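You operate a simulated robot arm through the tools that you are given. There is no shell and no other tool.

The job below is to be done with a simulated robot arm. You get a single attempt, and the scene is never put back.

## Task
Sort out what stands mixed on the island top by the press. At the end: the two gold pegs from the island top by the press are in the small shallow drawer; the two dated cedar blocks from the island top by the press are on the top of the sideboard; whatever was shut is shut again. Leave all else as you found it, and nothing knocked over (what rides in a drawer may roll over).

It is judged by the outcome, as a careful person would: the job done as asked, and still so three seconds after it is handed in. It fails if anything else is knocked over, pushed out of place, dropped, spilled or broken.

## Robot
A 7-joint arm with a two-finger parallel gripper, fixed in place. Base frame: the origin is on the floor under the middle of its stand, x ahead of it, y to its left, z up; the work surface is at about z = 0.88. Units: m, degrees, N and s.
With the tool pointing down near the work surface it reaches from about 0.1 to 0.64 m from the base axis. Its first joint turns from -66.0 to 66.0 degrees. Payload 1.57 kg.
The tool frame sits at the grasp point between the pads (the TCP): z along the fingers, y along the line on which they close. The tips reach 0.03 m beyond it. Largest opening 0.08 m; finger width 0.017, thickness 0.012; the body of the gripper, 0.04 by 0.082 m, starts 0.08 m behind the TCP.
Orientation is told as [roll, pitch, yaw] about the base's x, y, z axes, in that order, counted from this pose: with the fingers straight down and closing along the base's y, the tool's x points along the base's -x, its y along +y and its z along -z.

## Interface
- The arm moves only by the tool nudge_tool. Its argument "plan" is one flat list of numbers, 7 for each row, row after row: the gripper command, from -1 (shut) to 1 (fully open), values between in proportion, then the shift along the base's x, y, z in m, then the turn, a rotation vector about the base's x, y, z in degrees. In form: [gripper, x, y, z, ax, ay, az, gripper, x, y, z, ax, ay, az, ...]. A call has 1 to 20 rows; each row is the pose to reach, as a shift and turn from the pose commanded when the call began. Rows are played at 5 a second. More than 0.05 m and 8.6 degrees between two rows, or a gripper value outside its range, and nothing of the call is played. Where a pose cannot be reached the arm comes as near as it can. A force on the tool above 40 N (or 10 N above the force at the start of the call, whichever is more), or a blocked arm, ends the call early, and 0.2 s more pass. Each finger travels about 0.072 m/s and halts on what it meets, pressing with about 30 N; the grip force reading is that of the motor and also rises with nothing between the fingers. The clock runs only during rows and for 0.2 s after the last one: add rows that repeat a pose to give the fingers time. It gives the time, the measured TCP pose, the force on the tool (base axes), the opening and the grip force at its end, in the units of the frame above (readings bear some noise), with the torque about the TCP (base axes, N m) and any sound that the robot's microphone picked up.
- Cameras (640 x 400 px; columns grow to the right, rows downward): "scene" is fixed at [0.0662, 0.4393, 1.4308]; the picture's right is [-0.66, -0.75, 0.00], its down [-0.38, 0.34, -0.86] and it looks along [0.64, -0.57, -0.51] (base axes); focal length 359 px, centre (320, 200). "wrist" rides on the gripper at [0.072, -0.007, -0.122] in the tool frame; the picture's right is [0.09, 1.00, 0.00], its down [-0.84, 0.08, -0.54] and it looks along [-0.54, 0.05, 0.84] (tool axes); focal length 238 px, centre (320, 200). There is no depth. A picture from a camera that has moved, and an enlarged one, comes with that camera's place and axes in the base frame and with its lens.
- snapshot(camera): a new picture of that camera. No time passes.
- inspect(camera, box): a new picture of the part [left, top, right, bottom] of that camera's present view, enlarged. No time passes.
- finish_job(): hands the job in; it is judged then, once.

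Places have to be worked out from the pictures, the camera data and where the tool is seen. Open the gripper and draw the arm clear of the work before you hand the job in, unless the task says otherwise.

The tools are called after "Emit:" by a JSON object that holds its "name" and its "arguments". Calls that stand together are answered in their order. nudge_tool: Moves the arm, as the interface text tells. Its arguments: {"type":"object","properties":{"plan":{"type":"array","items":{"type":"number"}}},"required":["plan"]} The other tools are called the same way: snapshot (camera) takes a picture; inspect (camera, box) takes an enlarged picture of a part of a camera's view; finish_job () hands the job in.

At the start:

```text
time: 0.0
ee_pos: [0.4462, -0.0491, 1.1821]
tool_rot: [0.0, 0.0, -0.1]
ft_force: [-1.3, 0.4, 0.1]
moment: [0.01, 0.01, -0.01]
finger_gap: 0.0803
finger_force: 0.1
```

scene: 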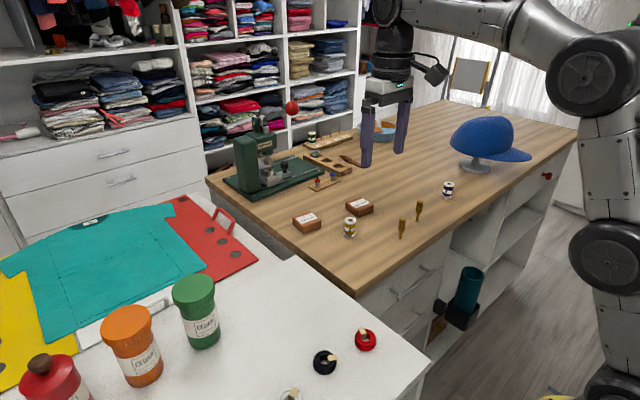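
wrist: 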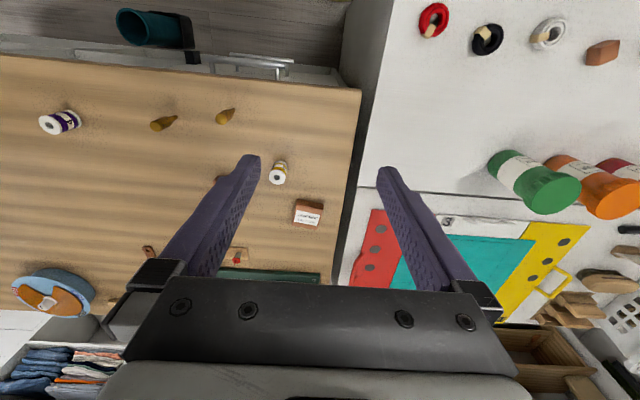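

I'll start by looking closely at the scene from both cameras, before moving anything.

Emit:
{"name": "inspect", "arguments": {"camera": "scene", "box": [200, 100, 460, 262]}}

Emit:
{"name": "inspect", "arguments": {"camera": "scene", "box": [340, 160, 600, 322]}}

Emit:
{"name": "inspect", "arguments": {"camera": "scene", "box": [0, 0, 320, 200]}}

Emit:
{"name": "inspect", "arguments": {"camera": "scene", "box": [0, 200, 440, 400]}}

Emit:
{"name": "inspect", "arguments": {"camera": "wrist", "box": [0, 0, 360, 225]}}

Emit:
{"name": "inspect", "arguments": {"camera": "wrist", "box": [340, 0, 640, 400]}}

```text
2.46 times, centred on (330, 181) of scene
camera zoom: at [0.0662, 0.4393, 1.4308], right [-0.66, -0.75, 0.0], down [-0.38, 0.34, -0.86], along [0.64, -0.57, -0.51], focal length 884 px, centre (295, 247)
```

zoom: 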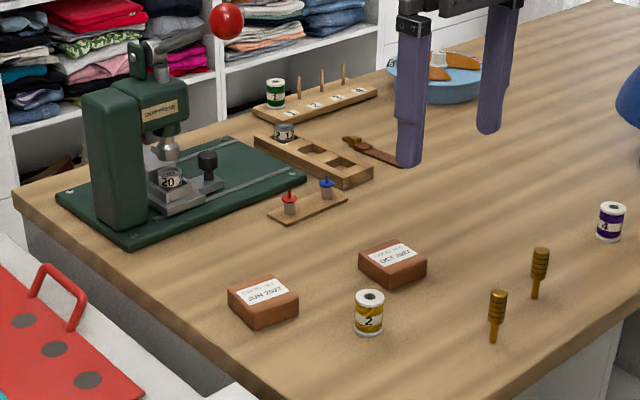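

```text
2.46 times, centred on (470, 241) of scene
camera zoom: at [0.0662, 0.4393, 1.4308], right [-0.66, -0.75, 0.0], down [-0.38, 0.34, -0.86], along [0.64, -0.57, -0.51], focal length 884 px, centre (-49, 99)
```

zoom: 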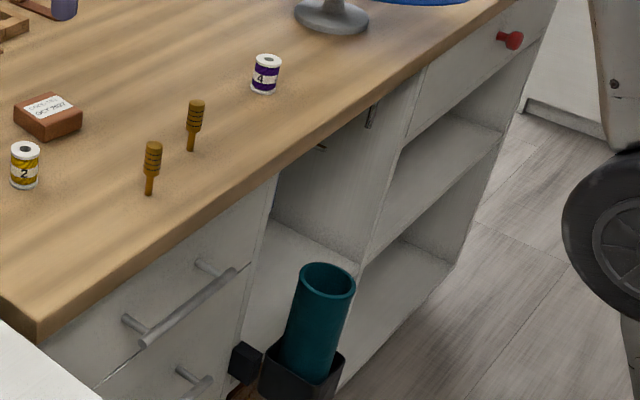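

```text
2.00 times, centred on (160, 100) of scene
camera zoom: at [0.0662, 0.4393, 1.4308], right [-0.66, -0.75, 0.0], down [-0.38, 0.34, -0.86], along [0.64, -0.57, -0.51], focal length 719 px, centre (640, 400)
```

zoom: 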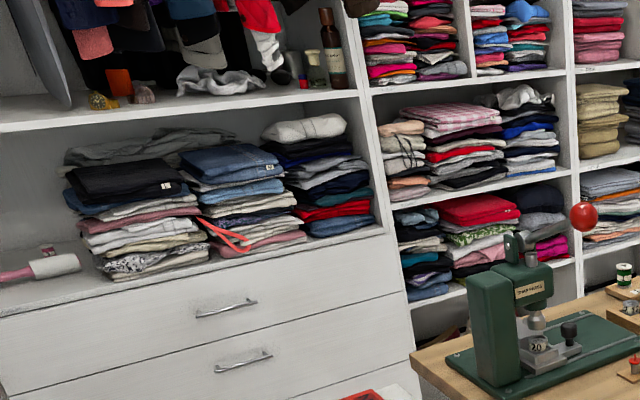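

```text
1.45 times, centred on (220, 300) of scene
camera zoom: at [0.0662, 0.4393, 1.4308], right [-0.66, -0.75, 0.0], down [-0.38, 0.34, -0.86], along [0.64, -0.57, -0.51], focal length 523 px, centre (466, 54)
```

zoom: 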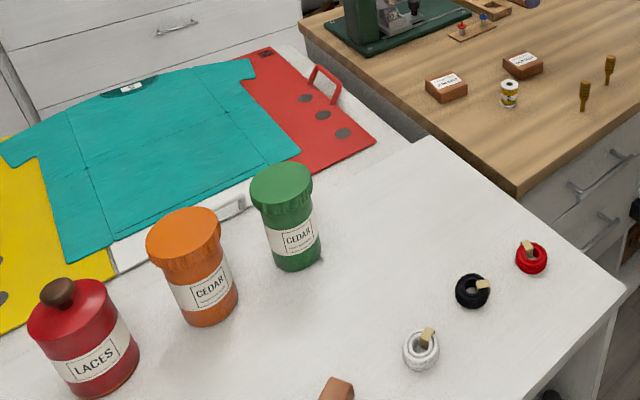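

```text
1.78 times, centred on (180, 112) of wrist
camera zoom: at [0.3741, -0.0555, 1.3047], right [-0.09, 1.0, 0.0], down [0.84, 0.08, 0.54], along [0.54, 0.05, -0.84], focal length 424 px, centre (569, 356)
```

zoom: 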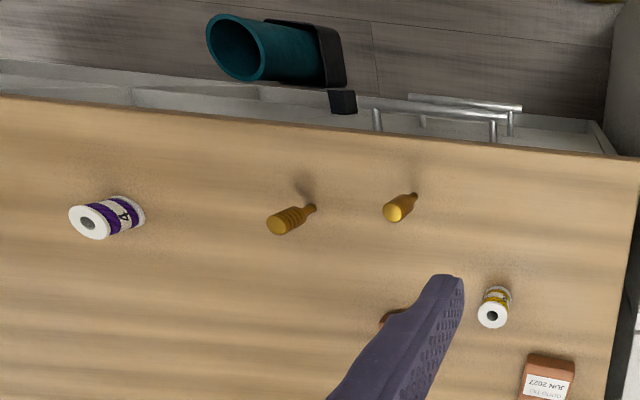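

```text
1.00 times, centred on (490, 200) of wrist (not enlarged: the box is as wide or as high as the picture)
camera zoom: at [0.3741, -0.0555, 1.3047], right [-0.09, 1.0, 0.0], down [0.84, 0.08, 0.54], along [0.54, 0.05, -0.84], focal length 238 px, centre (150, 200)
```

zoom: 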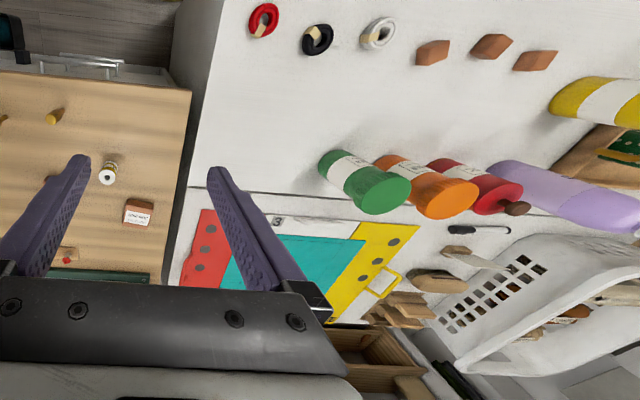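

The island top carries two gold pegs, two dated cedar blocks, spools, and the press. The island front has bar-handled drawers on the left and a red-knobbed one far to the right. I'll turn the wrist camera left to survey the rest of the furniture before choosing.

Emit:
{"name": "nudge_tool", "arguments": {"plan": [1, -0.02, 0.02, 0.01, 0, 0, 8, 1, -0.04, 0.04, 0.02, 0, 0, 16, 1, -0.06, 0.06, 0.03, 0, 0, 24, 1, -0.08, 0.08, 0.04, 0, 0, 32, 1, -0.1, 0.1, 0.05, 0, 0, 40, 1, -0.1, 0.1, 0.05, 0, 0, 48, 1, -0.1, 0.1, 0.05, 0, 0, 56, 1, -0.1, 0.1, 0.05, 0, 0, 64, 1, -0.1, 0.1, 0.05, 0, 0, 70]}}

Emit:
{"name": "snapshot", "arguments": {"camera": "wrist"}}

Emit:
{"name": "snapshot", "arguments": {"camera": "scene"}}

```text
time: 2.0
ee_pos: [0.3471, 0.0506, 1.2322]
tool_rot: [0.1, 0.0, 70.1]
ft_force: [-1.3, 0.1, -0.3]
moment: [-0.02, -0.04, -0.01]
finger_gap: 0.0798
finger_force: 0.0
```

```text
taken
camera wrist: at [0.3276, -0.0185, 1.3548], right [-0.97, 0.25, 0.0], down [0.21, 0.81, 0.54], along [0.14, 0.52, -0.84], focal length 238 px, centre (320, 200)
```

wrist: 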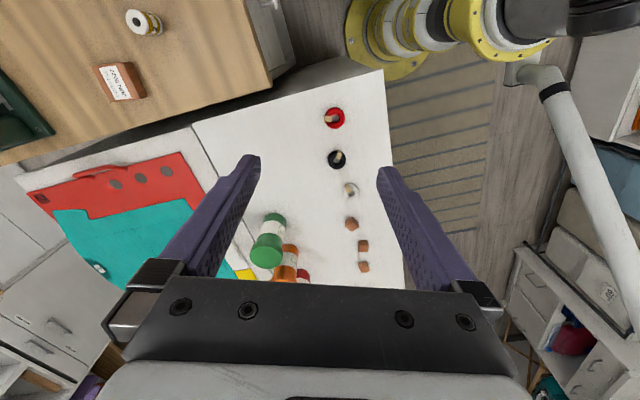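

```text
taken
```

scene: 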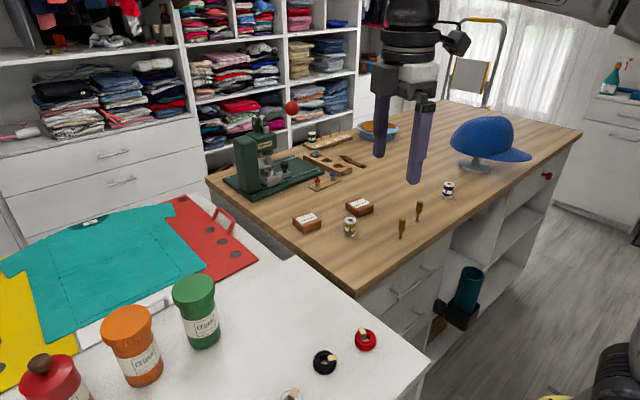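

The left counter (jars, lace rings, cedar blocks) joins the island, and more furniture stands behind it. I'll tilt the camera up toward the horizon to see the counter's far parts and the other furniture.

Emit:
{"name": "nudge_tool", "arguments": {"plan": [1, 0, 0, 0.01, 7.76, -2.0, 0, 1, 0, 0, 0.02, 15.5, -4.0, 0, 1, 0, 0, 0.03, 23.3, -6.0, 0, 1, 0, 0, 0.04, 31.0, -8.0, 0, 1, 0, 0, 0.05, 36.9, -9.5, 0, 1, 0, 0, 0.05, 36.9, -9.5, 0]}}

Emit:
{"name": "snapshot", "arguments": {"camera": "wrist"}}

```text
time: 3.4
ee_pos: [0.347, 0.0504, 1.283]
tool_rot: [4.4, -38.0, 68.4]
ft_force: [-0.6, 0.6, 0.0]
moment: [0.06, -0.01, -0.04]
finger_gap: 0.0798
finger_force: 0.1
```

```text
taken
camera wrist: at [0.3131, -0.0766, 1.3339], right [-0.97, 0.25, 0.0], down [0.08, 0.31, 0.95], along [0.24, 0.92, -0.33], focal length 238 px, centre (320, 200)
```

wrist: 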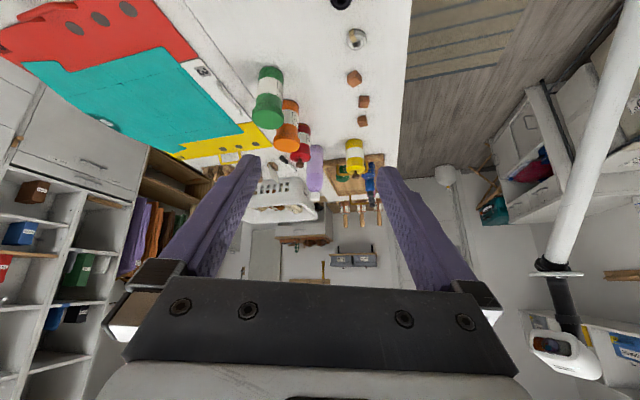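

The view is upside down, with the left counter running off to +y. I'll enlarge parts to identify the furniture.

Emit:
{"name": "inspect", "arguments": {"camera": "wrist", "box": [180, 0, 420, 150]}}

Emit:
{"name": "inspect", "arguments": {"camera": "wrist", "box": [200, 120, 440, 300]}}

Emit:
{"name": "inspect", "arguments": {"camera": "wrist", "box": [0, 0, 240, 200]}}

Emit:
{"name": "inspect", "arguments": {"camera": "scene", "box": [140, 180, 440, 400]}}

Emit:
{"name": "inspect", "arguments": {"camera": "wrist", "box": [400, 0, 640, 240]}}

```text
2.67 times, centred on (300, 75) of wrist
camera zoom: at [0.3131, -0.0766, 1.3339], right [-0.97, 0.25, 0.0], down [0.08, 0.31, 0.95], along [0.24, 0.92, -0.33], focal length 636 px, centre (373, 533)
```

zoom: 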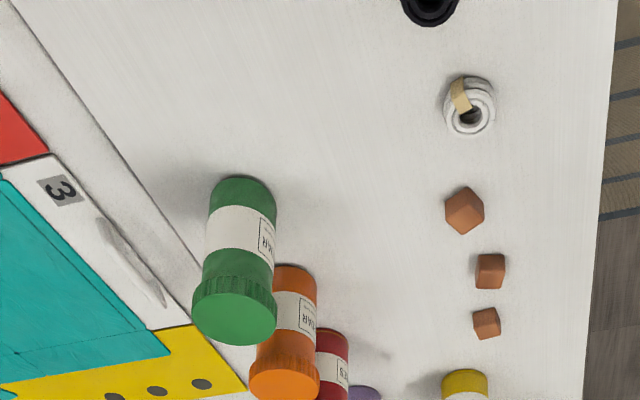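

```text
2.22 times, centred on (320, 210) of wrist
camera zoom: at [0.3131, -0.0766, 1.3339], right [-0.97, 0.25, 0.0], down [0.08, 0.31, 0.95], along [0.24, 0.92, -0.33], focal length 530 px, centre (320, 178)
```

zoom: 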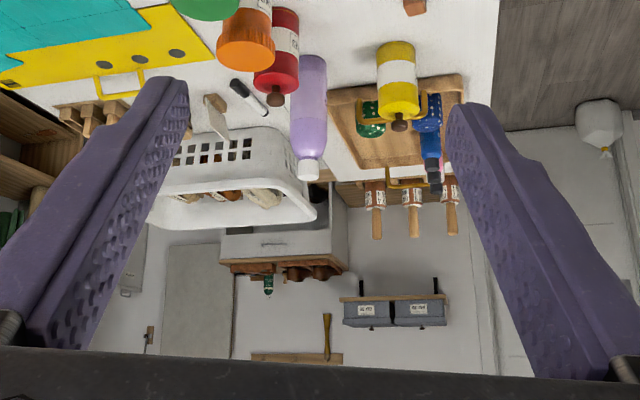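

```text
2.00 times, centred on (120, 100) of wrist
camera zoom: at [0.3131, -0.0766, 1.3339], right [-0.97, 0.25, 0.0], down [0.08, 0.31, 0.95], along [0.24, 0.92, -0.33], focal length 477 px, centre (720, 400)
```

zoom: 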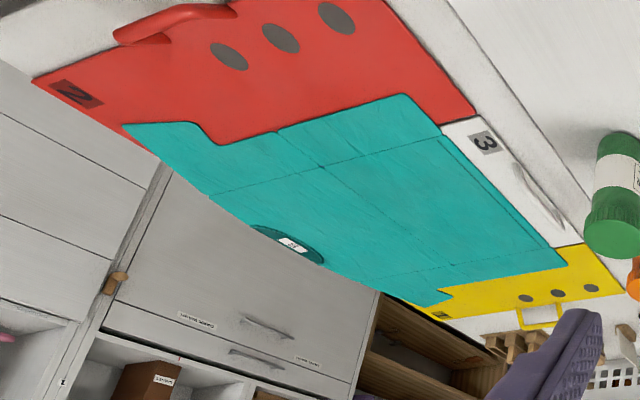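

```text
1.82 times, centred on (290, 290) of scene
camera zoom: at [0.0662, 0.4393, 1.4308], right [-0.66, -0.75, 0.0], down [-0.38, 0.34, -0.86], along [0.64, -0.57, -0.51], focal length 653 px, centre (374, 36)
```

zoom: 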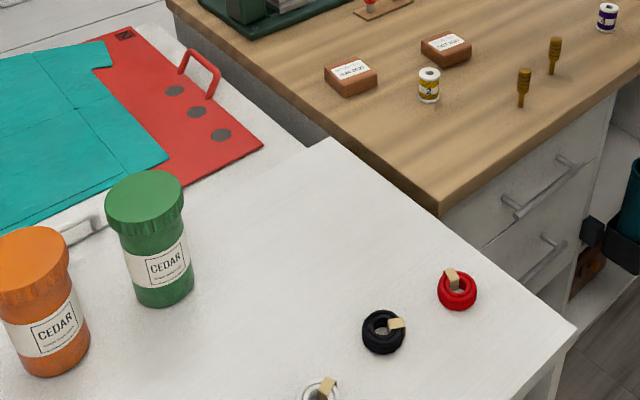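

```text
1.67 times, centred on (520, 120) of wrist
camera zoom: at [0.3131, -0.0766, 1.3339], right [-0.97, 0.25, 0.0], down [0.08, 0.31, 0.95], along [0.24, 0.92, -0.33], focal length 397 px, centre (-13, 333)
```

zoom: 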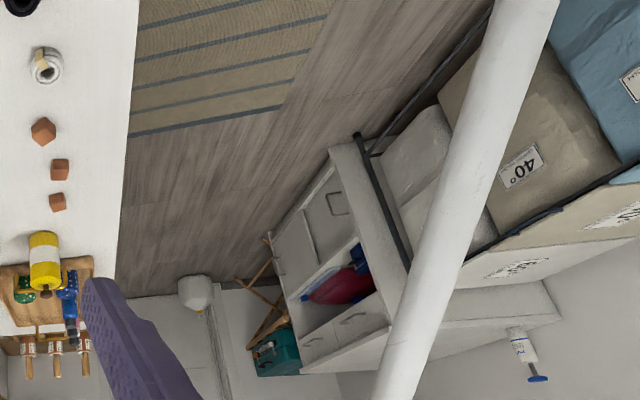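

The white counter beside the island is the same height, free-standing and reachable, and it holds loose cedar blocks, lace rings and jars, so I take it as the sideboard. Next I'll level the tool again and swing it back to look at the island's front drawers.

Emit:
{"name": "nudge_tool", "arguments": {"plan": [1, -0.02, -0.02, -0.01, -7.76, 2.0, 0, 1, -0.04, -0.04, -0.02, -15.5, 4.0, 0, 1, -0.06, -0.06, -0.03, -23.3, 6.0, 0, 1, -0.08, -0.08, -0.04, -31.0, 8.0, 0, 1, -0.1, -0.1, -0.05, -36.9, 9.5, 0, 1, -0.1, -0.1, -0.05, -36.9, 9.5, 0]}}

Emit:
{"name": "nudge_tool", "arguments": {"plan": [1, 0, -0.02, 0, 0, 0, -8, 1, 0, -0.04, 0, 0, 0, -16, 1, 0, -0.06, 0, 0, 0, -24, 1, 0, -0.08, 0, 0, 0, -32, 1, 0, -0.1, 0, 0, 0, -40, 1, 0, -0.1, 0, 0, 0, -48, 1, 0, -0.1, 0, 0, 0, -56, 1, 0, -0.1, 0, 0, 0, -64, 1, 0, -0.1, 0, 0, 0, -70]}}

Emit:
{"name": "snapshot", "arguments": {"camera": "wrist"}}

Emit:
{"name": "snapshot", "arguments": {"camera": "scene"}}

```text
time: 4.8
ee_pos: [0.2466, -0.0494, 1.2321]
tool_rot: [0.0, 0.0, 70.0]
ft_force: [-0.4, 0.2, 0.2]
moment: [0.04, 0.01, 0.0]
finger_gap: 0.0799
finger_force: 0.1
```

```text
time: 6.8
ee_pos: [0.2473, -0.1493, 1.2313]
tool_rot: [0.0, 0.0, -0.2]
ft_force: [0.2, 0.6, -0.2]
moment: [-0.01, 0.01, -0.02]
finger_gap: 0.08
finger_force: 0.1
```

```text
taken
camera wrist: at [0.174, -0.1553, 1.3548], right [-0.09, 1.0, 0.0], down [0.84, 0.08, 0.54], along [0.54, 0.05, -0.84], focal length 238 px, centre (320, 200)
```

wrist: 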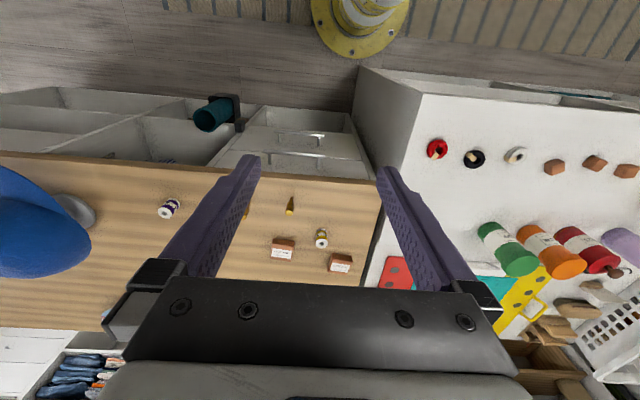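

```text
taken
```

scene: 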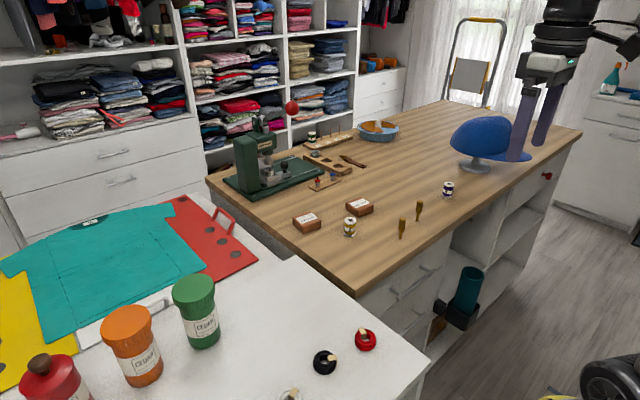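

Emit:
{"name": "inspect", "arguments": {"camera": "wrist", "box": [180, 70, 400, 220]}}

Emit:
{"name": "inspect", "arguments": {"camera": "wrist", "box": [0, 60, 260, 220]}}

Emit:
{"name": "inspect", "arguments": {"camera": "wrist", "box": [340, 40, 640, 230]}}

Emit:
{"name": "inspect", "arguments": {"camera": "scene", "box": [340, 230, 500, 360]}}

```text
2.67 times, centred on (290, 145) of wrist
camera zoom: at [0.174, -0.1553, 1.3548], right [-0.09, 1.0, 0.0], down [0.84, 0.08, 0.54], along [0.54, 0.05, -0.84], focal length 636 px, centre (400, 347)
```

zoom: 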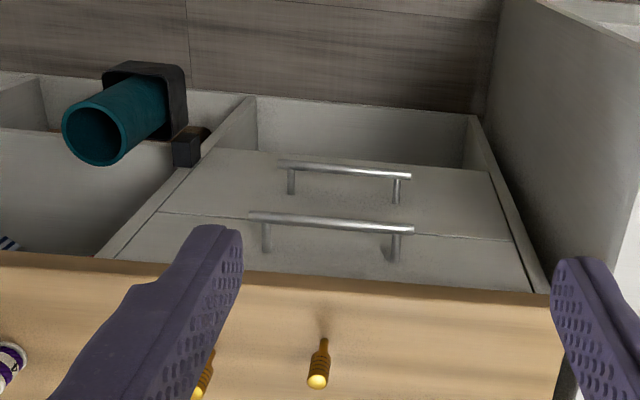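

```text
2.46 times, centred on (130, 140) of wrist
camera zoom: at [0.174, -0.1553, 1.3548], right [-0.09, 1.0, 0.0], down [0.84, 0.08, 0.54], along [0.54, 0.05, -0.84], focal length 587 px, centre (788, 348)
```

zoom: 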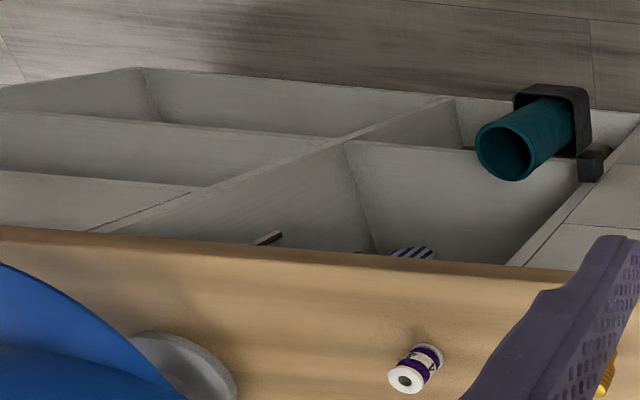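

```text
2.11 times, centred on (490, 135) of wrist
camera zoom: at [0.174, -0.1553, 1.3548], right [-0.09, 1.0, 0.0], down [0.84, 0.08, 0.54], along [0.54, 0.05, -0.84], focal length 502 px, centre (-38, 337)
```

zoom: 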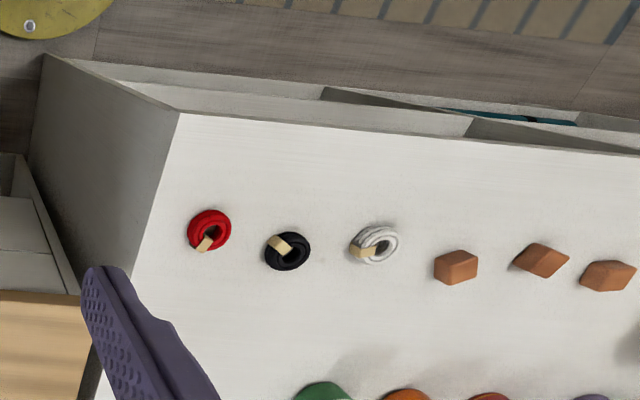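

```text
3.08 times, centred on (420, 295) of scene
camera zoom: at [0.0662, 0.4393, 1.4308], right [-0.66, -0.75, 0.0], down [-0.38, 0.34, -0.86], along [0.64, -0.57, -0.51], focal length 1106 px, centre (12, -92)
```

zoom: 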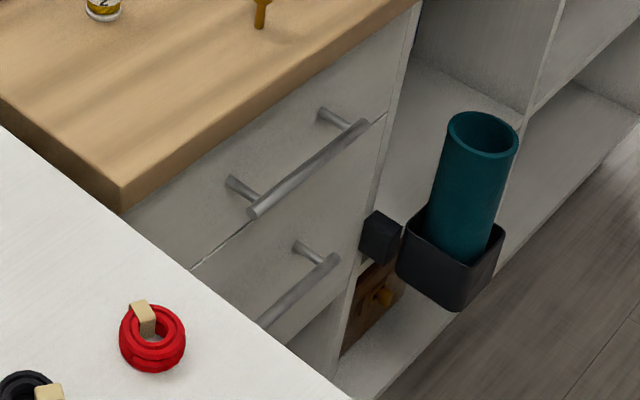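

There are two bar-handled drawers below the pegs, of similar size, and something brown with a gold knob in the open bay. I need a better frontal view, so I'll tilt the camera up and lower the arm in front of the island, staying well clear of its edge.

Emit:
{"name": "nudge_tool", "arguments": {"plan": [1, 0, -0.02, -0.02, 0, -8, 0, 1, 0, -0.04, -0.04, 0, -16, 0, 1, 0, -0.06, -0.06, 0, -24, 0, 1, 0, -0.08, -0.08, 0, -32, 0, 1, 0, -0.1, -0.1, 0, -40, 0, 1, 0, -0.12, -0.13, 0, -44, 0, 1, 0, -0.12, -0.17, 0, -44, 0, 1, 0, -0.12, -0.17, 0, -44, 0]}}

Emit:
{"name": "snapshot", "arguments": {"camera": "wrist"}}

Emit:
{"name": "snapshot", "arguments": {"camera": "scene"}}

```text
time: 8.6
ee_pos: [0.2791, -0.252, 1.0623]
tool_rot: [-0.1, -44.0, 0.0]
ft_force: [-0.6, 0.3, -0.1]
moment: [-0.03, -0.02, -0.01]
finger_gap: 0.08
finger_force: 0.0
out of reach, approached as far as the arm can: row 5, 6, 7, 8
```

```text
taken
camera wrist: at [0.1421, -0.2597, 1.1004], right [-0.07, 1.0, -0.06], down [0.23, 0.08, 0.97], along [0.97, 0.05, -0.23], focal length 238 px, centre (320, 200)
```

wrist: 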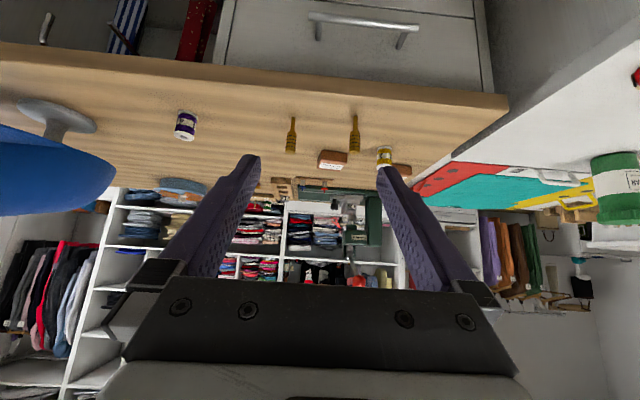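

```text
taken
```

scene: 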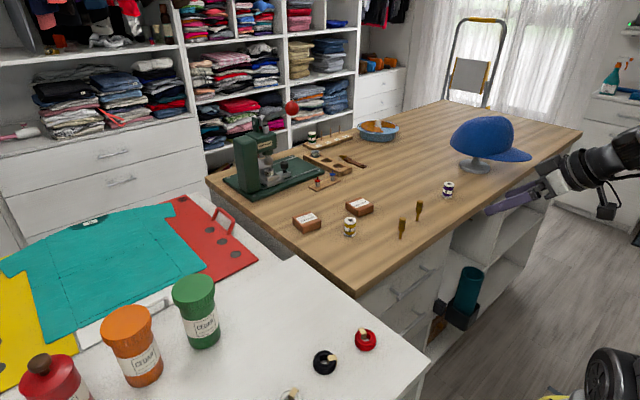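

The camera is now too level. I'll lower the tilt so the open bay and both drawer fronts come into view.

Emit:
{"name": "nudge_tool", "arguments": {"plan": [1, 0, 0, 0, 0, 8, 0, 1, 0, 0, 0, 0, 16, 0, 1, 0, 0, -0.02, 0, 22, 0, 1, 0, 0, -0.04, 0, 22, 0, 1, 0, 0, -0.04, 0, 22, 0]}}

Emit:
{"name": "snapshot", "arguments": {"camera": "wrist"}}

Emit:
{"name": "inspect", "arguments": {"camera": "wrist", "box": [140, 0, 460, 200]}}

Emit:
{"name": "inspect", "arguments": {"camera": "wrist", "box": [0, 0, 240, 150]}}

Emit:
{"name": "inspect", "arguments": {"camera": "wrist", "box": [400, 0, 640, 150]}}

```text
time: 9.8
ee_pos: [0.278, -0.2542, 1.0218]
tool_rot: [0.0, -22.0, -0.1]
ft_force: [0.0, 0.6, 0.9]
moment: [-0.01, 0.0, -0.03]
finger_gap: 0.0802
finger_force: 0.1
```

```text
taken
camera wrist: at [0.1658, -0.2592, 1.1085], right [-0.09, 1.0, -0.03], down [0.57, 0.08, 0.82], along [0.81, 0.05, -0.58], focal length 238 px, centre (320, 200)
```

wrist: 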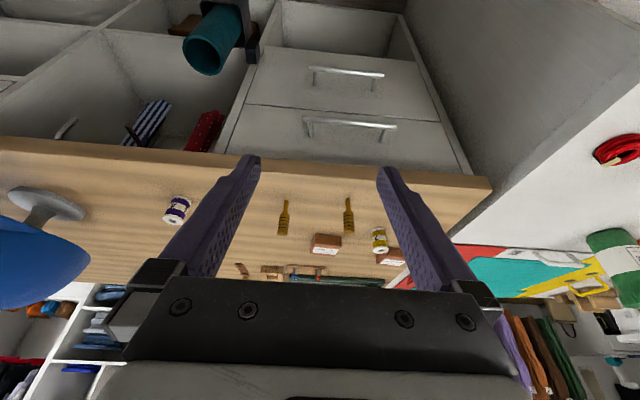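

```text
2.00 times, centred on (300, 100) of wrist
camera zoom: at [0.1658, -0.2592, 1.1085], right [-0.09, 1.0, -0.03], down [0.57, 0.08, 0.82], along [0.81, 0.05, -0.58], focal length 477 px, centre (360, 400)
```

zoom: 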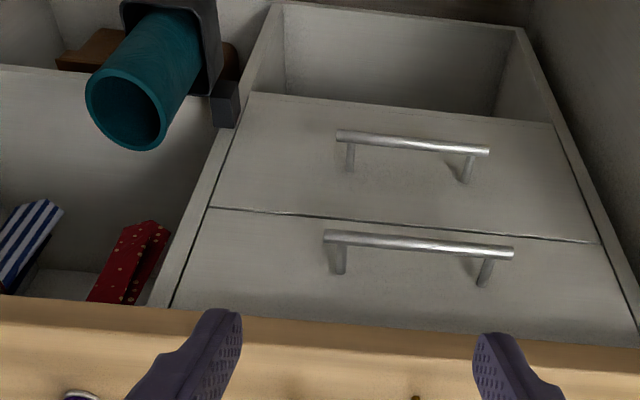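

```text
2.67 times, centred on (120, 75) of wrist
camera zoom: at [0.1658, -0.2592, 1.1085], right [-0.09, 1.0, -0.03], down [0.57, 0.08, 0.82], along [0.81, 0.05, -0.58], focal length 636 px, centre (853, 533)
```

zoom: 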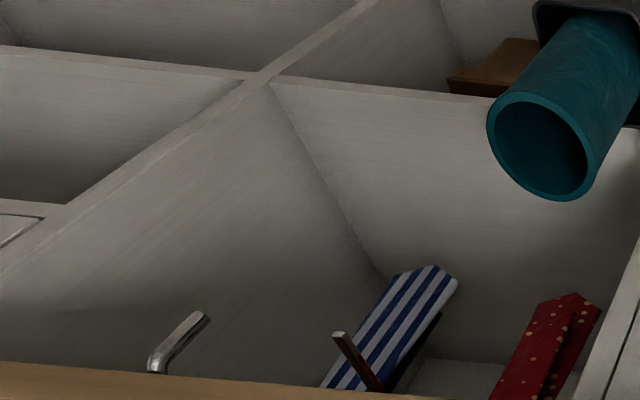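

```text
2.67 times, centred on (520, 75) of wrist
camera zoom: at [0.1658, -0.2592, 1.1085], right [-0.09, 1.0, -0.03], down [0.57, 0.08, 0.82], along [0.81, 0.05, -0.58], focal length 636 px, centre (-213, 533)
```

zoom: 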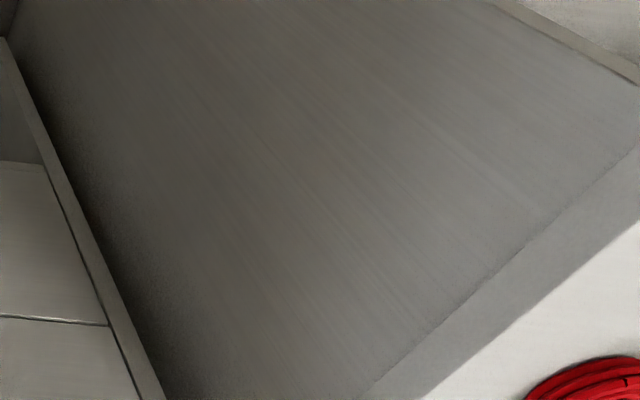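

The island's top drawer (z about 0.70 to 0.855) is clearly shallower than the one below it, so that is the small shallow drawer. Its bar handle sits near x 0.408, y -0.20, z 0.775, under the thin slab edge at x 0.419. I'll shut the fingers and hover just in front of and above the bar to check the alignment.

Emit:
{"name": "nudge_tool", "arguments": {"plan": [-1, 0.01, 0.01, -0.02, 0, 0, 0, -1, 0.03, 0.025, -0.05, 0, 0, 0, -1, 0.05, 0.04, -0.08, 0, 0, 0, -1, 0.07, 0.054, -0.11, 0, 0, 0, -1, 0.09, 0.054, -0.14, 0, 0, 0, -1, 0.1, 0.054, -0.155, 0, 0, 0, -1, 0.1, 0.054, -0.155, 0, 0, 0]}}

Emit:
{"name": "snapshot", "arguments": {"camera": "wrist"}}

Emit:
{"name": "inspect", "arguments": {"camera": "scene", "box": [340, 160, 560, 320]}}

```text
time: 11.4
ee_pos: [0.378, -0.1985, 0.8676]
tool_rot: [0.0, -22.0, 0.0]
ft_force: [-0.3, 0.4, 0.2]
moment: [0.0, 0.0, -0.01]
finger_gap: 0.0
finger_force: 21.3
```

```text
taken
camera wrist: at [0.2657, -0.2052, 0.9538], right [-0.09, 1.0, -0.03], down [0.57, 0.08, 0.82], along [0.81, 0.05, -0.58], focal length 238 px, centre (320, 200)
```

wrist: 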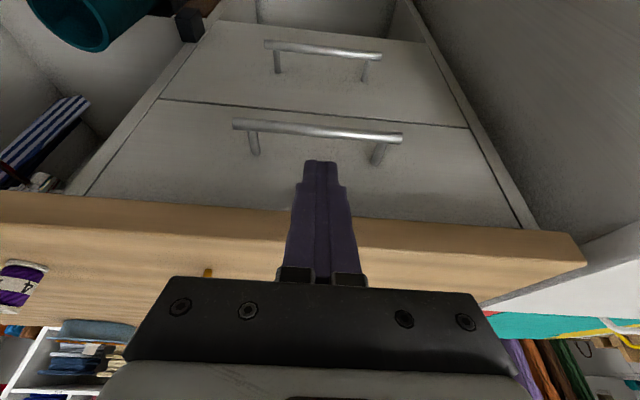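

```text
2.50 times, centred on (450, 240) of scene
camera zoom: at [0.0662, 0.4393, 1.4308], right [-0.66, -0.75, 0.0], down [-0.38, 0.34, -0.86], along [0.64, -0.57, -0.51], focal length 898 px, centre (-5, 100)
```

zoom: 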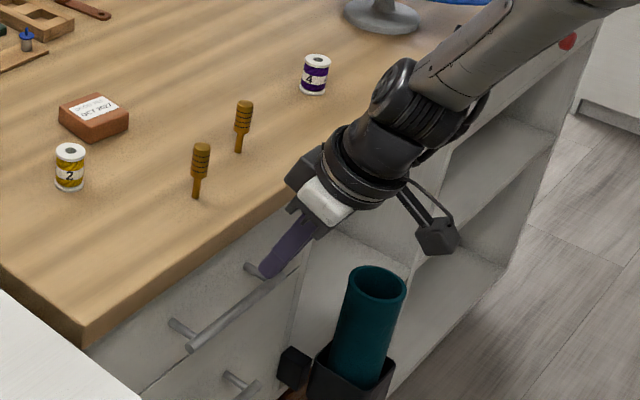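

The bar works out at about x 0.410, z 0.773, with roughly 3 cm between it and the drawer face. The fingertips are lined up in y, so I'll slide them down along the tool axis into the gap behind the bar.

Emit:
{"name": "nudge_tool", "arguments": {"plan": [-1, 0.005, 0, 0, 0, 0, 0, -1, 0.01, 0, 0, 0, 0, 0, -1, 0.016, 0, -0.015, 0, 0, 0, -1, 0.022, 0, -0.03, 0, 0, 0, -1, 0.028, 0, -0.045, 0, 0, 0, -1, 0.034, 0, -0.06, 0, 0, 0, -1, 0.04, 0, -0.073, 0, 0, 0, -1, 0.0438, 0, -0.0838, 0, 0, 0, -1, 0.0438, 0, -0.0838, 0, 0, 0]}}

Emit:
{"name": "snapshot", "arguments": {"camera": "wrist"}}

Emit:
{"name": "inspect", "arguments": {"camera": "scene", "box": [340, 200, 500, 320]}}

```text
time: 13.4
ee_pos: [0.4225, -0.1997, 0.7846]
tool_rot: [0.0, -22.0, 0.0]
ft_force: [0.5, -0.7, 1.9]
moment: [-0.01, -0.11, 0.04]
finger_gap: 0.0001
finger_force: 21.3
```

```text
taken
camera wrist: at [0.3089, -0.2052, 0.8706], right [-0.09, 1.0, -0.03], down [0.57, 0.08, 0.82], along [0.82, 0.05, -0.58], focal length 238 px, centre (320, 200)
```

wrist: 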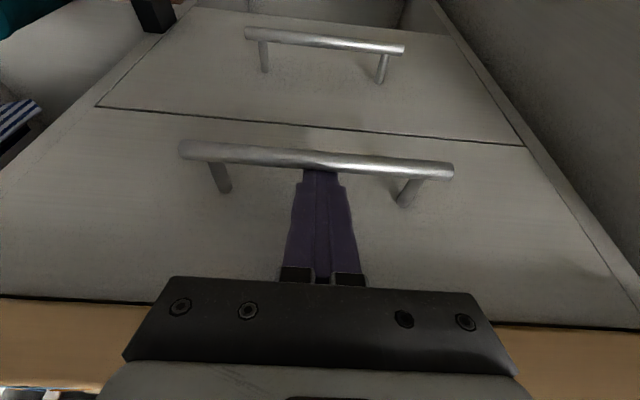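

```text
3.33 times, centred on (420, 260) of scene
camera zoom: at [0.0662, 0.4393, 1.4308], right [-0.66, -0.75, 0.0], down [-0.38, 0.34, -0.86], along [0.64, -0.57, -0.51], focal length 1198 px, centre (-13, 0)
```

zoom: 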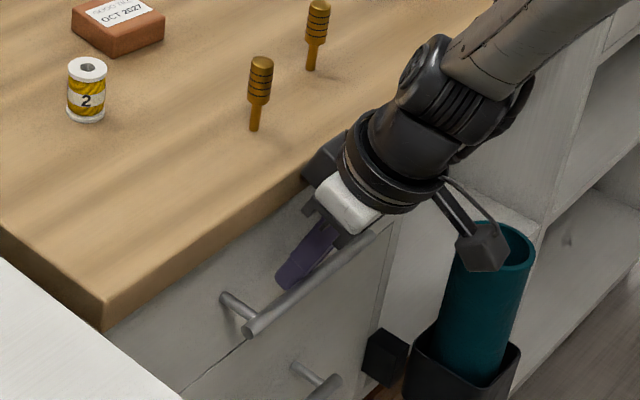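

The bar now hides the fingertips, so they are hooked behind it. I'll pull the drawer gently toward -x and check that it follows.

Emit:
{"name": "nudge_tool", "arguments": {"plan": [-1, -0.01, 0, 0, 0, 0, 0, -1, -0.02, 0, 0, 0, 0, 0, -1, -0.03, 0, 0, 0, 0, 0, -1, -0.045, 0, 0, 0, 0, 0, -1, -0.06, 0, 0, 0, 0, 0, -1, -0.06, 0, 0, 0, 0, 0]}}

Emit:
{"name": "snapshot", "arguments": {"camera": "scene"}}

Emit:
{"name": "snapshot", "arguments": {"camera": "wrist"}}

```text
time: 14.8
ee_pos: [0.3619, -0.1993, 0.7819]
tool_rot: [0.2, -22.0, 0.0]
ft_force: [-1.0, 0.0, -1.1]
moment: [-0.01, 0.02, 0.0]
finger_gap: 0.0
finger_force: 21.2
```

```text
taken
```

scene: 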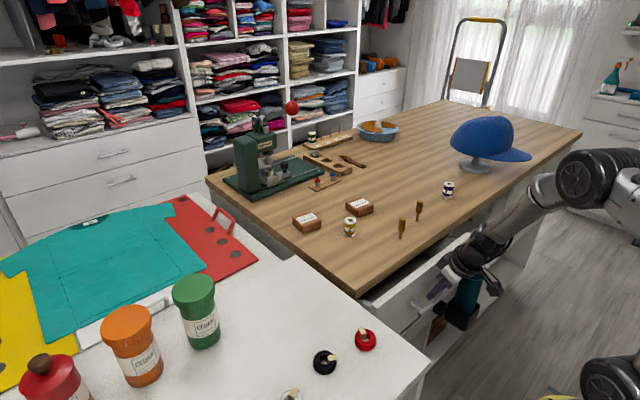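

```text
taken
camera wrist: at [0.249, -0.2052, 0.8699], right [-0.09, 1.0, -0.03], down [0.57, 0.08, 0.82], along [0.81, 0.05, -0.58], focal length 238 px, centre (320, 200)
```

wrist: 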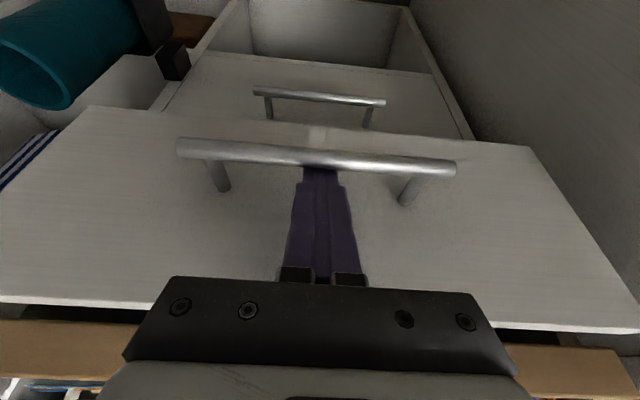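

The drawer slides out with the hook. I'll keep pulling, by another 12 cm.

Emit:
{"name": "nudge_tool", "arguments": {"plan": [-1, -0.015, 0, 0, 0, 0, 0, -1, -0.03, 0, 0, 0, 0, 0, -1, -0.045, 0, 0, 0, 0, 0, -1, -0.06, 0, 0, 0, 0, 0, -1, -0.075, 0, 0, 0, 0, 0, -1, -0.09, 0, 0, 0, 0, 0, -1, -0.105, 0, 0, 0, 0, 0, -1, -0.12, 0, 0, 0, 0, 0, -1, -0.12, 0, 0, 0, 0, 0]}}

Emit:
{"name": "snapshot", "arguments": {"camera": "scene"}}

Emit:
{"name": "inspect", "arguments": {"camera": "scene", "box": [300, 180, 560, 380]}}

```text
time: 16.8
ee_pos: [0.2421, -0.1995, 0.7838]
tool_rot: [0.0, -22.0, 0.0]
ft_force: [-0.4, 0.5, -0.3]
moment: [0.01, 0.02, 0.0]
finger_gap: 0.0
finger_force: 21.4
```

```text
taken
```

scene: 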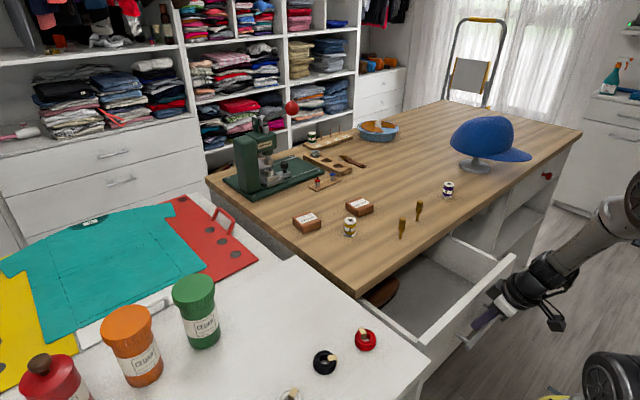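

```text
2.00 times, centred on (430, 280) of scene
camera zoom: at [0.0662, 0.4393, 1.4308], right [-0.66, -0.75, 0.0], down [-0.38, 0.34, -0.86], along [0.64, -0.57, -0.51], focal length 719 px, centre (100, 40)
```

zoom: 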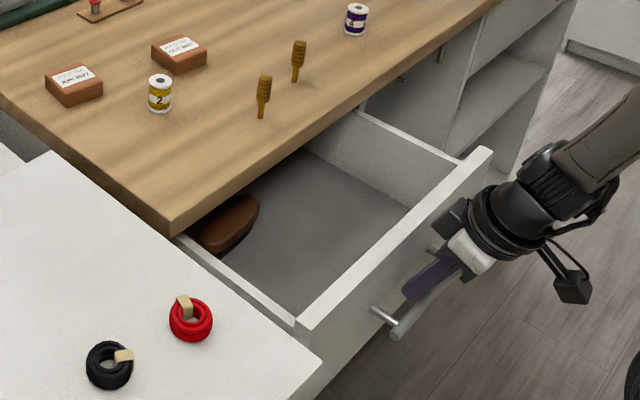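

The drawer is open about 18 cm. It holds one brown item at the back left, and the rest of the floor is clear. I'll lift the fingers off the handle and rise clear.

Emit:
{"name": "nudge_tool", "arguments": {"plan": [-1, 0.003, 0, 0.005, 0, 0, 0, -1, 0.0, 0, 0.02, 0, 0, 0, -1, -0.006, 0, 0.04, 0, 0, 0, -1, -0.012, 0, 0.065, 0, 0, 0, -1, -0.018, 0, 0.09, 0, 0, 0, -1, -0.01, 0, 0.13, 0, 0, 0, -1, 0.0, 0, 0.17, 0, 0, 0, -1, 0.02, 0, 0.21, 0, 0, 0, -1, 0.05, 0, 0.25, 0, 0, 0, -1, 0.08, 0, 0.28, 0, 0, 0]}}

Emit:
{"name": "snapshot", "arguments": {"camera": "wrist"}}

Emit:
{"name": "snapshot", "arguments": {"camera": "scene"}}

```text
time: 19.0
ee_pos: [0.3233, -0.1999, 1.0635]
tool_rot: [0.1, -21.8, 0.0]
ft_force: [-0.7, 0.0, 0.5]
moment: [0.04, 0.02, 0.02]
finger_gap: 0.0002
finger_force: 21.6
```

```text
taken
camera wrist: at [0.2099, -0.2057, 1.1506], right [-0.09, 1.0, -0.03], down [0.57, 0.08, 0.82], along [0.81, 0.05, -0.58], focal length 238 px, centre (320, 200)
```

wrist: 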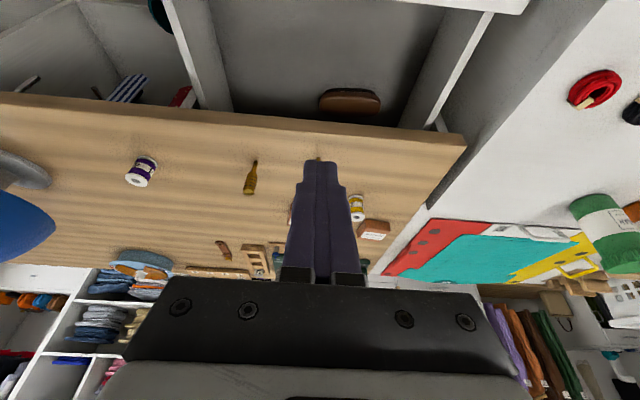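

```text
taken
```

scene: 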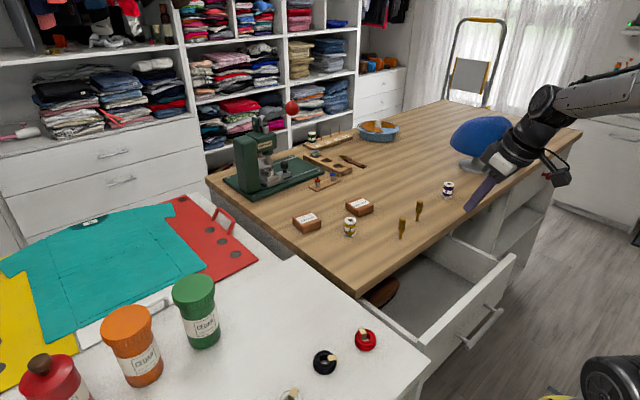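

The drawer floor is at about z 0.725 and the front panel top at about 0.855. Next I'll straighten the tool, half-open the fingers, and hover over the nearer gold peg to measure it precisely.

Emit:
{"name": "nudge_tool", "arguments": {"plan": [0.3, 0.03, 0, 0.02, 0, 7, 0, 0.3, 0.06, 0, 0.02, 0, 14, 0, 0.3, 0.09, 0, 0.02, 0, 21.9, 0, 0.3, 0.12, 0, 0.02, 0, 21.9, 0, 0.3, 0.15, 0, 0.02, 0, 21.9, 0, 0.3, 0.158, -0.005, 0.02, 0, 21.9, 0, 0.3, 0.158, -0.005, 0.02, 0, 21.9, 0]}}

Emit:
{"name": "snapshot", "arguments": {"camera": "wrist"}}

Emit:
{"name": "inspect", "arguments": {"camera": "wrist", "box": [220, 80, 420, 260]}}

Emit:
{"name": "inspect", "arguments": {"camera": "scene", "box": [360, 160, 480, 260]}}

```text
time: 20.6
ee_pos: [0.481, -0.2055, 1.0848]
tool_rot: [0.0, -0.1, 0.0]
ft_force: [-0.2, -0.4, 0.6]
moment: [0.0, -0.03, 0.01]
finger_gap: 0.052
finger_force: 0.1
```

```text
taken
camera wrist: at [0.4079, -0.2111, 1.2062], right [-0.09, 1.0, 0.0], down [0.84, 0.08, 0.54], along [0.54, 0.05, -0.84], focal length 238 px, centre (320, 200)
```

wrist: 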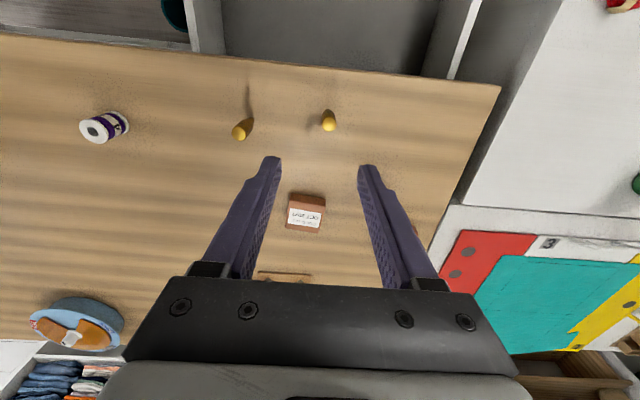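

```text
2.22 times, centred on (320, 170) of wrist
camera zoom: at [0.4079, -0.2111, 1.2062], right [-0.09, 1.0, 0.0], down [0.84, 0.08, 0.54], along [0.54, 0.05, -0.84], focal length 530 px, centre (320, 267)
```

zoom: 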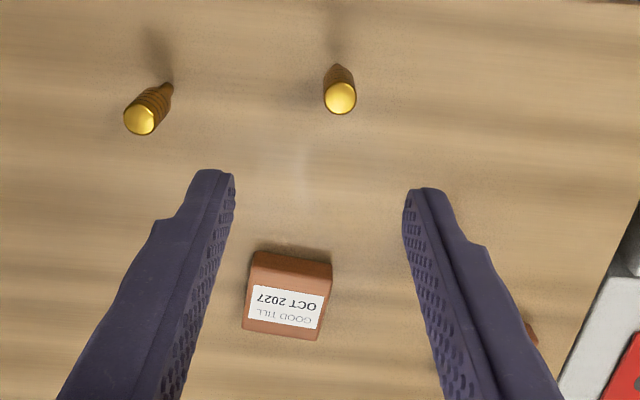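

```text
4.00 times, centred on (420, 210) of scene
camera zoom: at [0.0662, 0.4393, 1.4308], right [-0.66, -0.75, 0.0], down [-0.38, 0.34, -0.86], along [0.64, -0.57, -0.51], focal length 1437 px, centre (-80, 160)
```

zoom: 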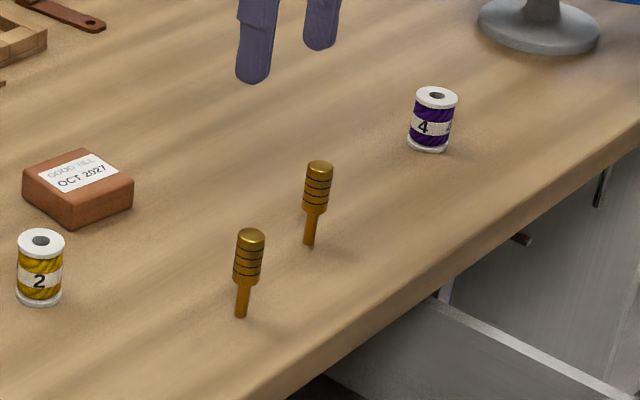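

The wrist view puts the nearer peg's head at about (0.478, -0.195), top at z 0.94, and the other near (0.499, -0.296). I'll come down part way over the near one and check again.

Emit:
{"name": "nudge_tool", "arguments": {"plan": [0.3, -0.003, 0.0105, 0, 0, 0, 0, 0.3, -0.003, 0.0105, -0.04, 0, 0, 0, 0.3, -0.003, 0.0105, -0.08, 0, 0, 0, 0.3, -0.003, 0.0105, -0.1, 0, 0, 0, 0.3, -0.003, 0.0105, -0.1, 0, 0, 0]}}

Emit:
{"name": "inspect", "arguments": {"camera": "wrist", "box": [200, 60, 440, 240]}}

Emit:
{"name": "inspect", "arguments": {"camera": "scene", "box": [340, 140, 480, 260]}}

```text
time: 21.8
ee_pos: [0.4769, -0.1955, 0.9846]
tool_rot: [0.1, -0.1, 0.0]
ft_force: [-0.1, -0.7, -0.1]
moment: [0.01, -0.01, -0.04]
finger_gap: 0.0519
finger_force: 0.0
```

```text
2.22 times, centred on (320, 150) of wrist
camera zoom: at [0.4044, -0.2009, 1.1058], right [-0.09, 1.0, 0.0], down [0.84, 0.08, 0.54], along [0.54, 0.05, -0.84], focal length 530 px, centre (320, 311)
```

zoom: 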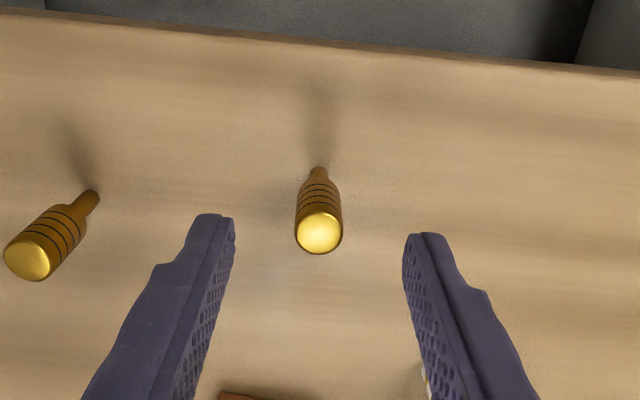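

```text
3.33 times, centred on (410, 200) of scene
camera zoom: at [0.0662, 0.4393, 1.4308], right [-0.66, -0.75, 0.0], down [-0.38, 0.34, -0.86], along [0.64, -0.57, -0.51], focal length 1198 px, centre (20, 200)
```

zoom: 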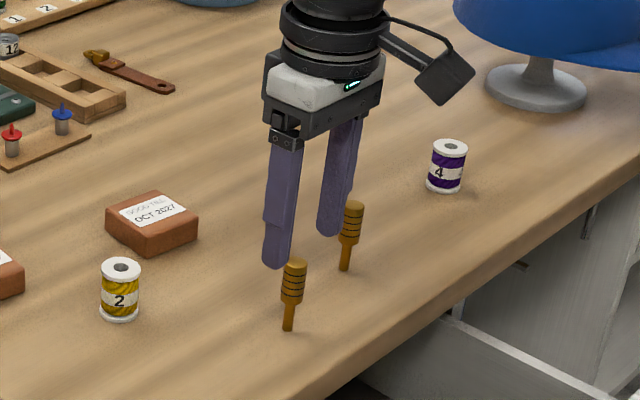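

The peg head is at (0.479, -0.1945), so the tool is nearly centred. I'll correct by 2 mm, descend around the head, and close gently.

Emit:
{"name": "nudge_tool", "arguments": {"plan": [0.3, 0.002, 0.001, 0, 0, 0, 0, 0.3, 0.002, 0.001, -0.02, 0, 0, 0, 0.3, 0.002, 0.001, -0.04, 0, 0, 0, 0.3, 0.002, 0.001, -0.055, 0, 0, 0, 0.3, 0.002, 0.001, -0.0626, 0, 0, 0, 0.3, 0.002, 0.001, -0.0626, 0, 0, 0]}}

Emit:
{"name": "inspect", "arguments": {"camera": "wrist", "box": [200, 60, 440, 240]}}

Emit:
{"name": "inspect", "arguments": {"camera": "scene", "box": [340, 140, 480, 260]}}

```text
time: 23.2
ee_pos: [0.479, -0.1936, 0.9204]
tool_rot: [0.1, -0.2, 0.0]
ft_force: [0.2, -0.2, 0.5]
moment: [0.03, -0.05, -0.02]
finger_gap: 0.052
finger_force: 0.1
```

```text
2.22 times, centred on (320, 150) of wrist
camera zoom: at [0.4062, -0.1992, 1.0432], right [-0.09, 1.0, 0.0], down [0.84, 0.08, 0.54], along [0.54, 0.05, -0.84], focal length 530 px, centre (320, 311)
```

zoom: 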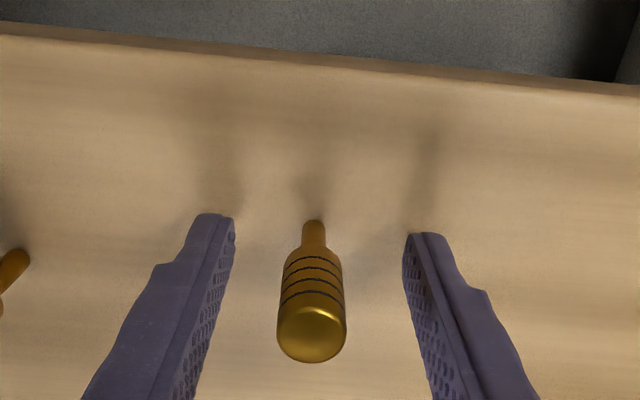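

```text
3.33 times, centred on (410, 200) of scene
camera zoom: at [0.0662, 0.4393, 1.4308], right [-0.66, -0.75, 0.0], down [-0.38, 0.34, -0.86], along [0.64, -0.57, -0.51], focal length 1198 px, centre (20, 200)
```

zoom: 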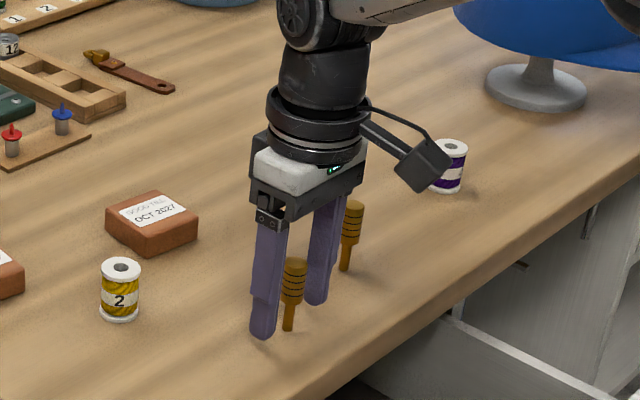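

The peg head is centred between the pads. Closing now.

Emit:
{"name": "nudge_tool", "arguments": {"plan": [-0.2, 0, 0, 0, 0, 0, 0, -0.5, 0, 0, 0, 0, 0, 0, -1, 0, 0, 0, 0, 0, 0, -1, 0, 0, 0, 0, 0, 0, -1, 0, 0, 0, 0, 0, 0]}}

Emit:
{"name": "inspect", "arguments": {"camera": "wrist", "box": [200, 60, 440, 240]}}

```text
time: 24.4
ee_pos: [0.4784, -0.1937, 0.9222]
tool_rot: [0.0, -0.2, 0.1]
ft_force: [0.5, -0.1, 0.6]
moment: [0.0, 0.0, 0.03]
finger_gap: 0.0164
finger_force: 30.4
```

```text
2.22 times, centred on (320, 150) of wrist
camera zoom: at [0.4063, -0.1991, 1.0435], right [-0.09, 1.0, 0.0], down [0.84, 0.08, 0.54], along [0.54, 0.05, -0.84], focal length 530 px, centre (320, 311)
```

zoom: 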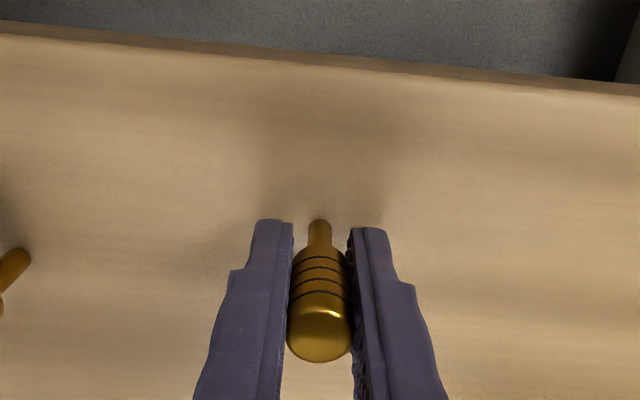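

The peg is gripped, with a gap of 16 mm. I'll lift it and carry it over the open drawer, clear of the island edge.

Emit:
{"name": "nudge_tool", "arguments": {"plan": [-1, 0, 0, 0.02, 0, 0, 0, -1, 0, 0, 0.05, 0, 0, 0, -1, 0, 0, 0.08, 0, 0, 0, -1, -0.03, -0.02, 0.08, 0, 0, 0, -1, -0.06, -0.04, 0.08, 0, 0, 0, -1, -0.098, -0.056, 0.08, 0, 0, 0, -1, -0.098, -0.056, 0.08, 0, 0, 0]}}

Emit:
{"name": "snapshot", "arguments": {"camera": "wrist"}}

Emit:
{"name": "inspect", "arguments": {"camera": "scene", "box": [300, 130, 560, 350]}}

```text
time: 26.0
ee_pos: [0.3819, -0.25, 1.0026]
tool_rot: [-0.1, -0.1, 0.0]
ft_force: [-0.4, -0.2, -1.1]
moment: [-0.01, -0.02, 0.01]
finger_gap: 0.016
finger_force: 29.7
```

```text
taken
camera wrist: at [0.3085, -0.2556, 1.1236], right [-0.09, 1.0, 0.0], down [0.84, 0.08, 0.54], along [0.54, 0.05, -0.84], focal length 238 px, centre (320, 200)
```

wrist: 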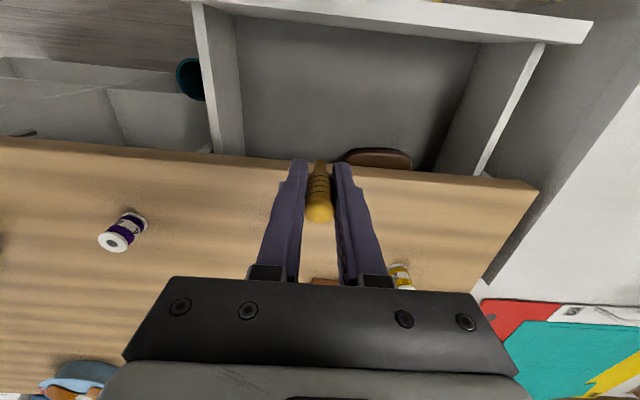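

```text
1.82 times, centred on (430, 240) of scene
camera zoom: at [0.0662, 0.4393, 1.4308], right [-0.66, -0.75, 0.0], down [-0.38, 0.34, -0.86], along [0.64, -0.57, -0.51], focal length 653 px, centre (120, 127)
```

zoom: 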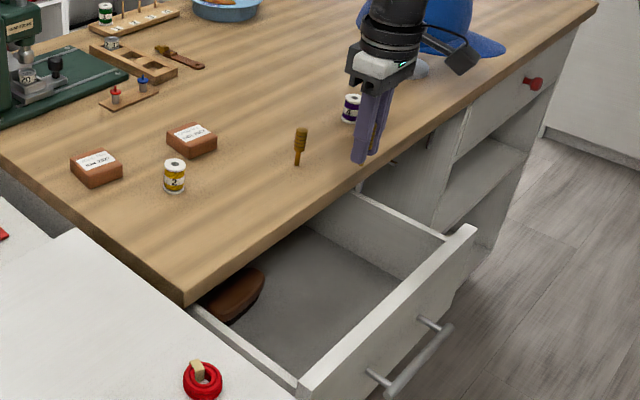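

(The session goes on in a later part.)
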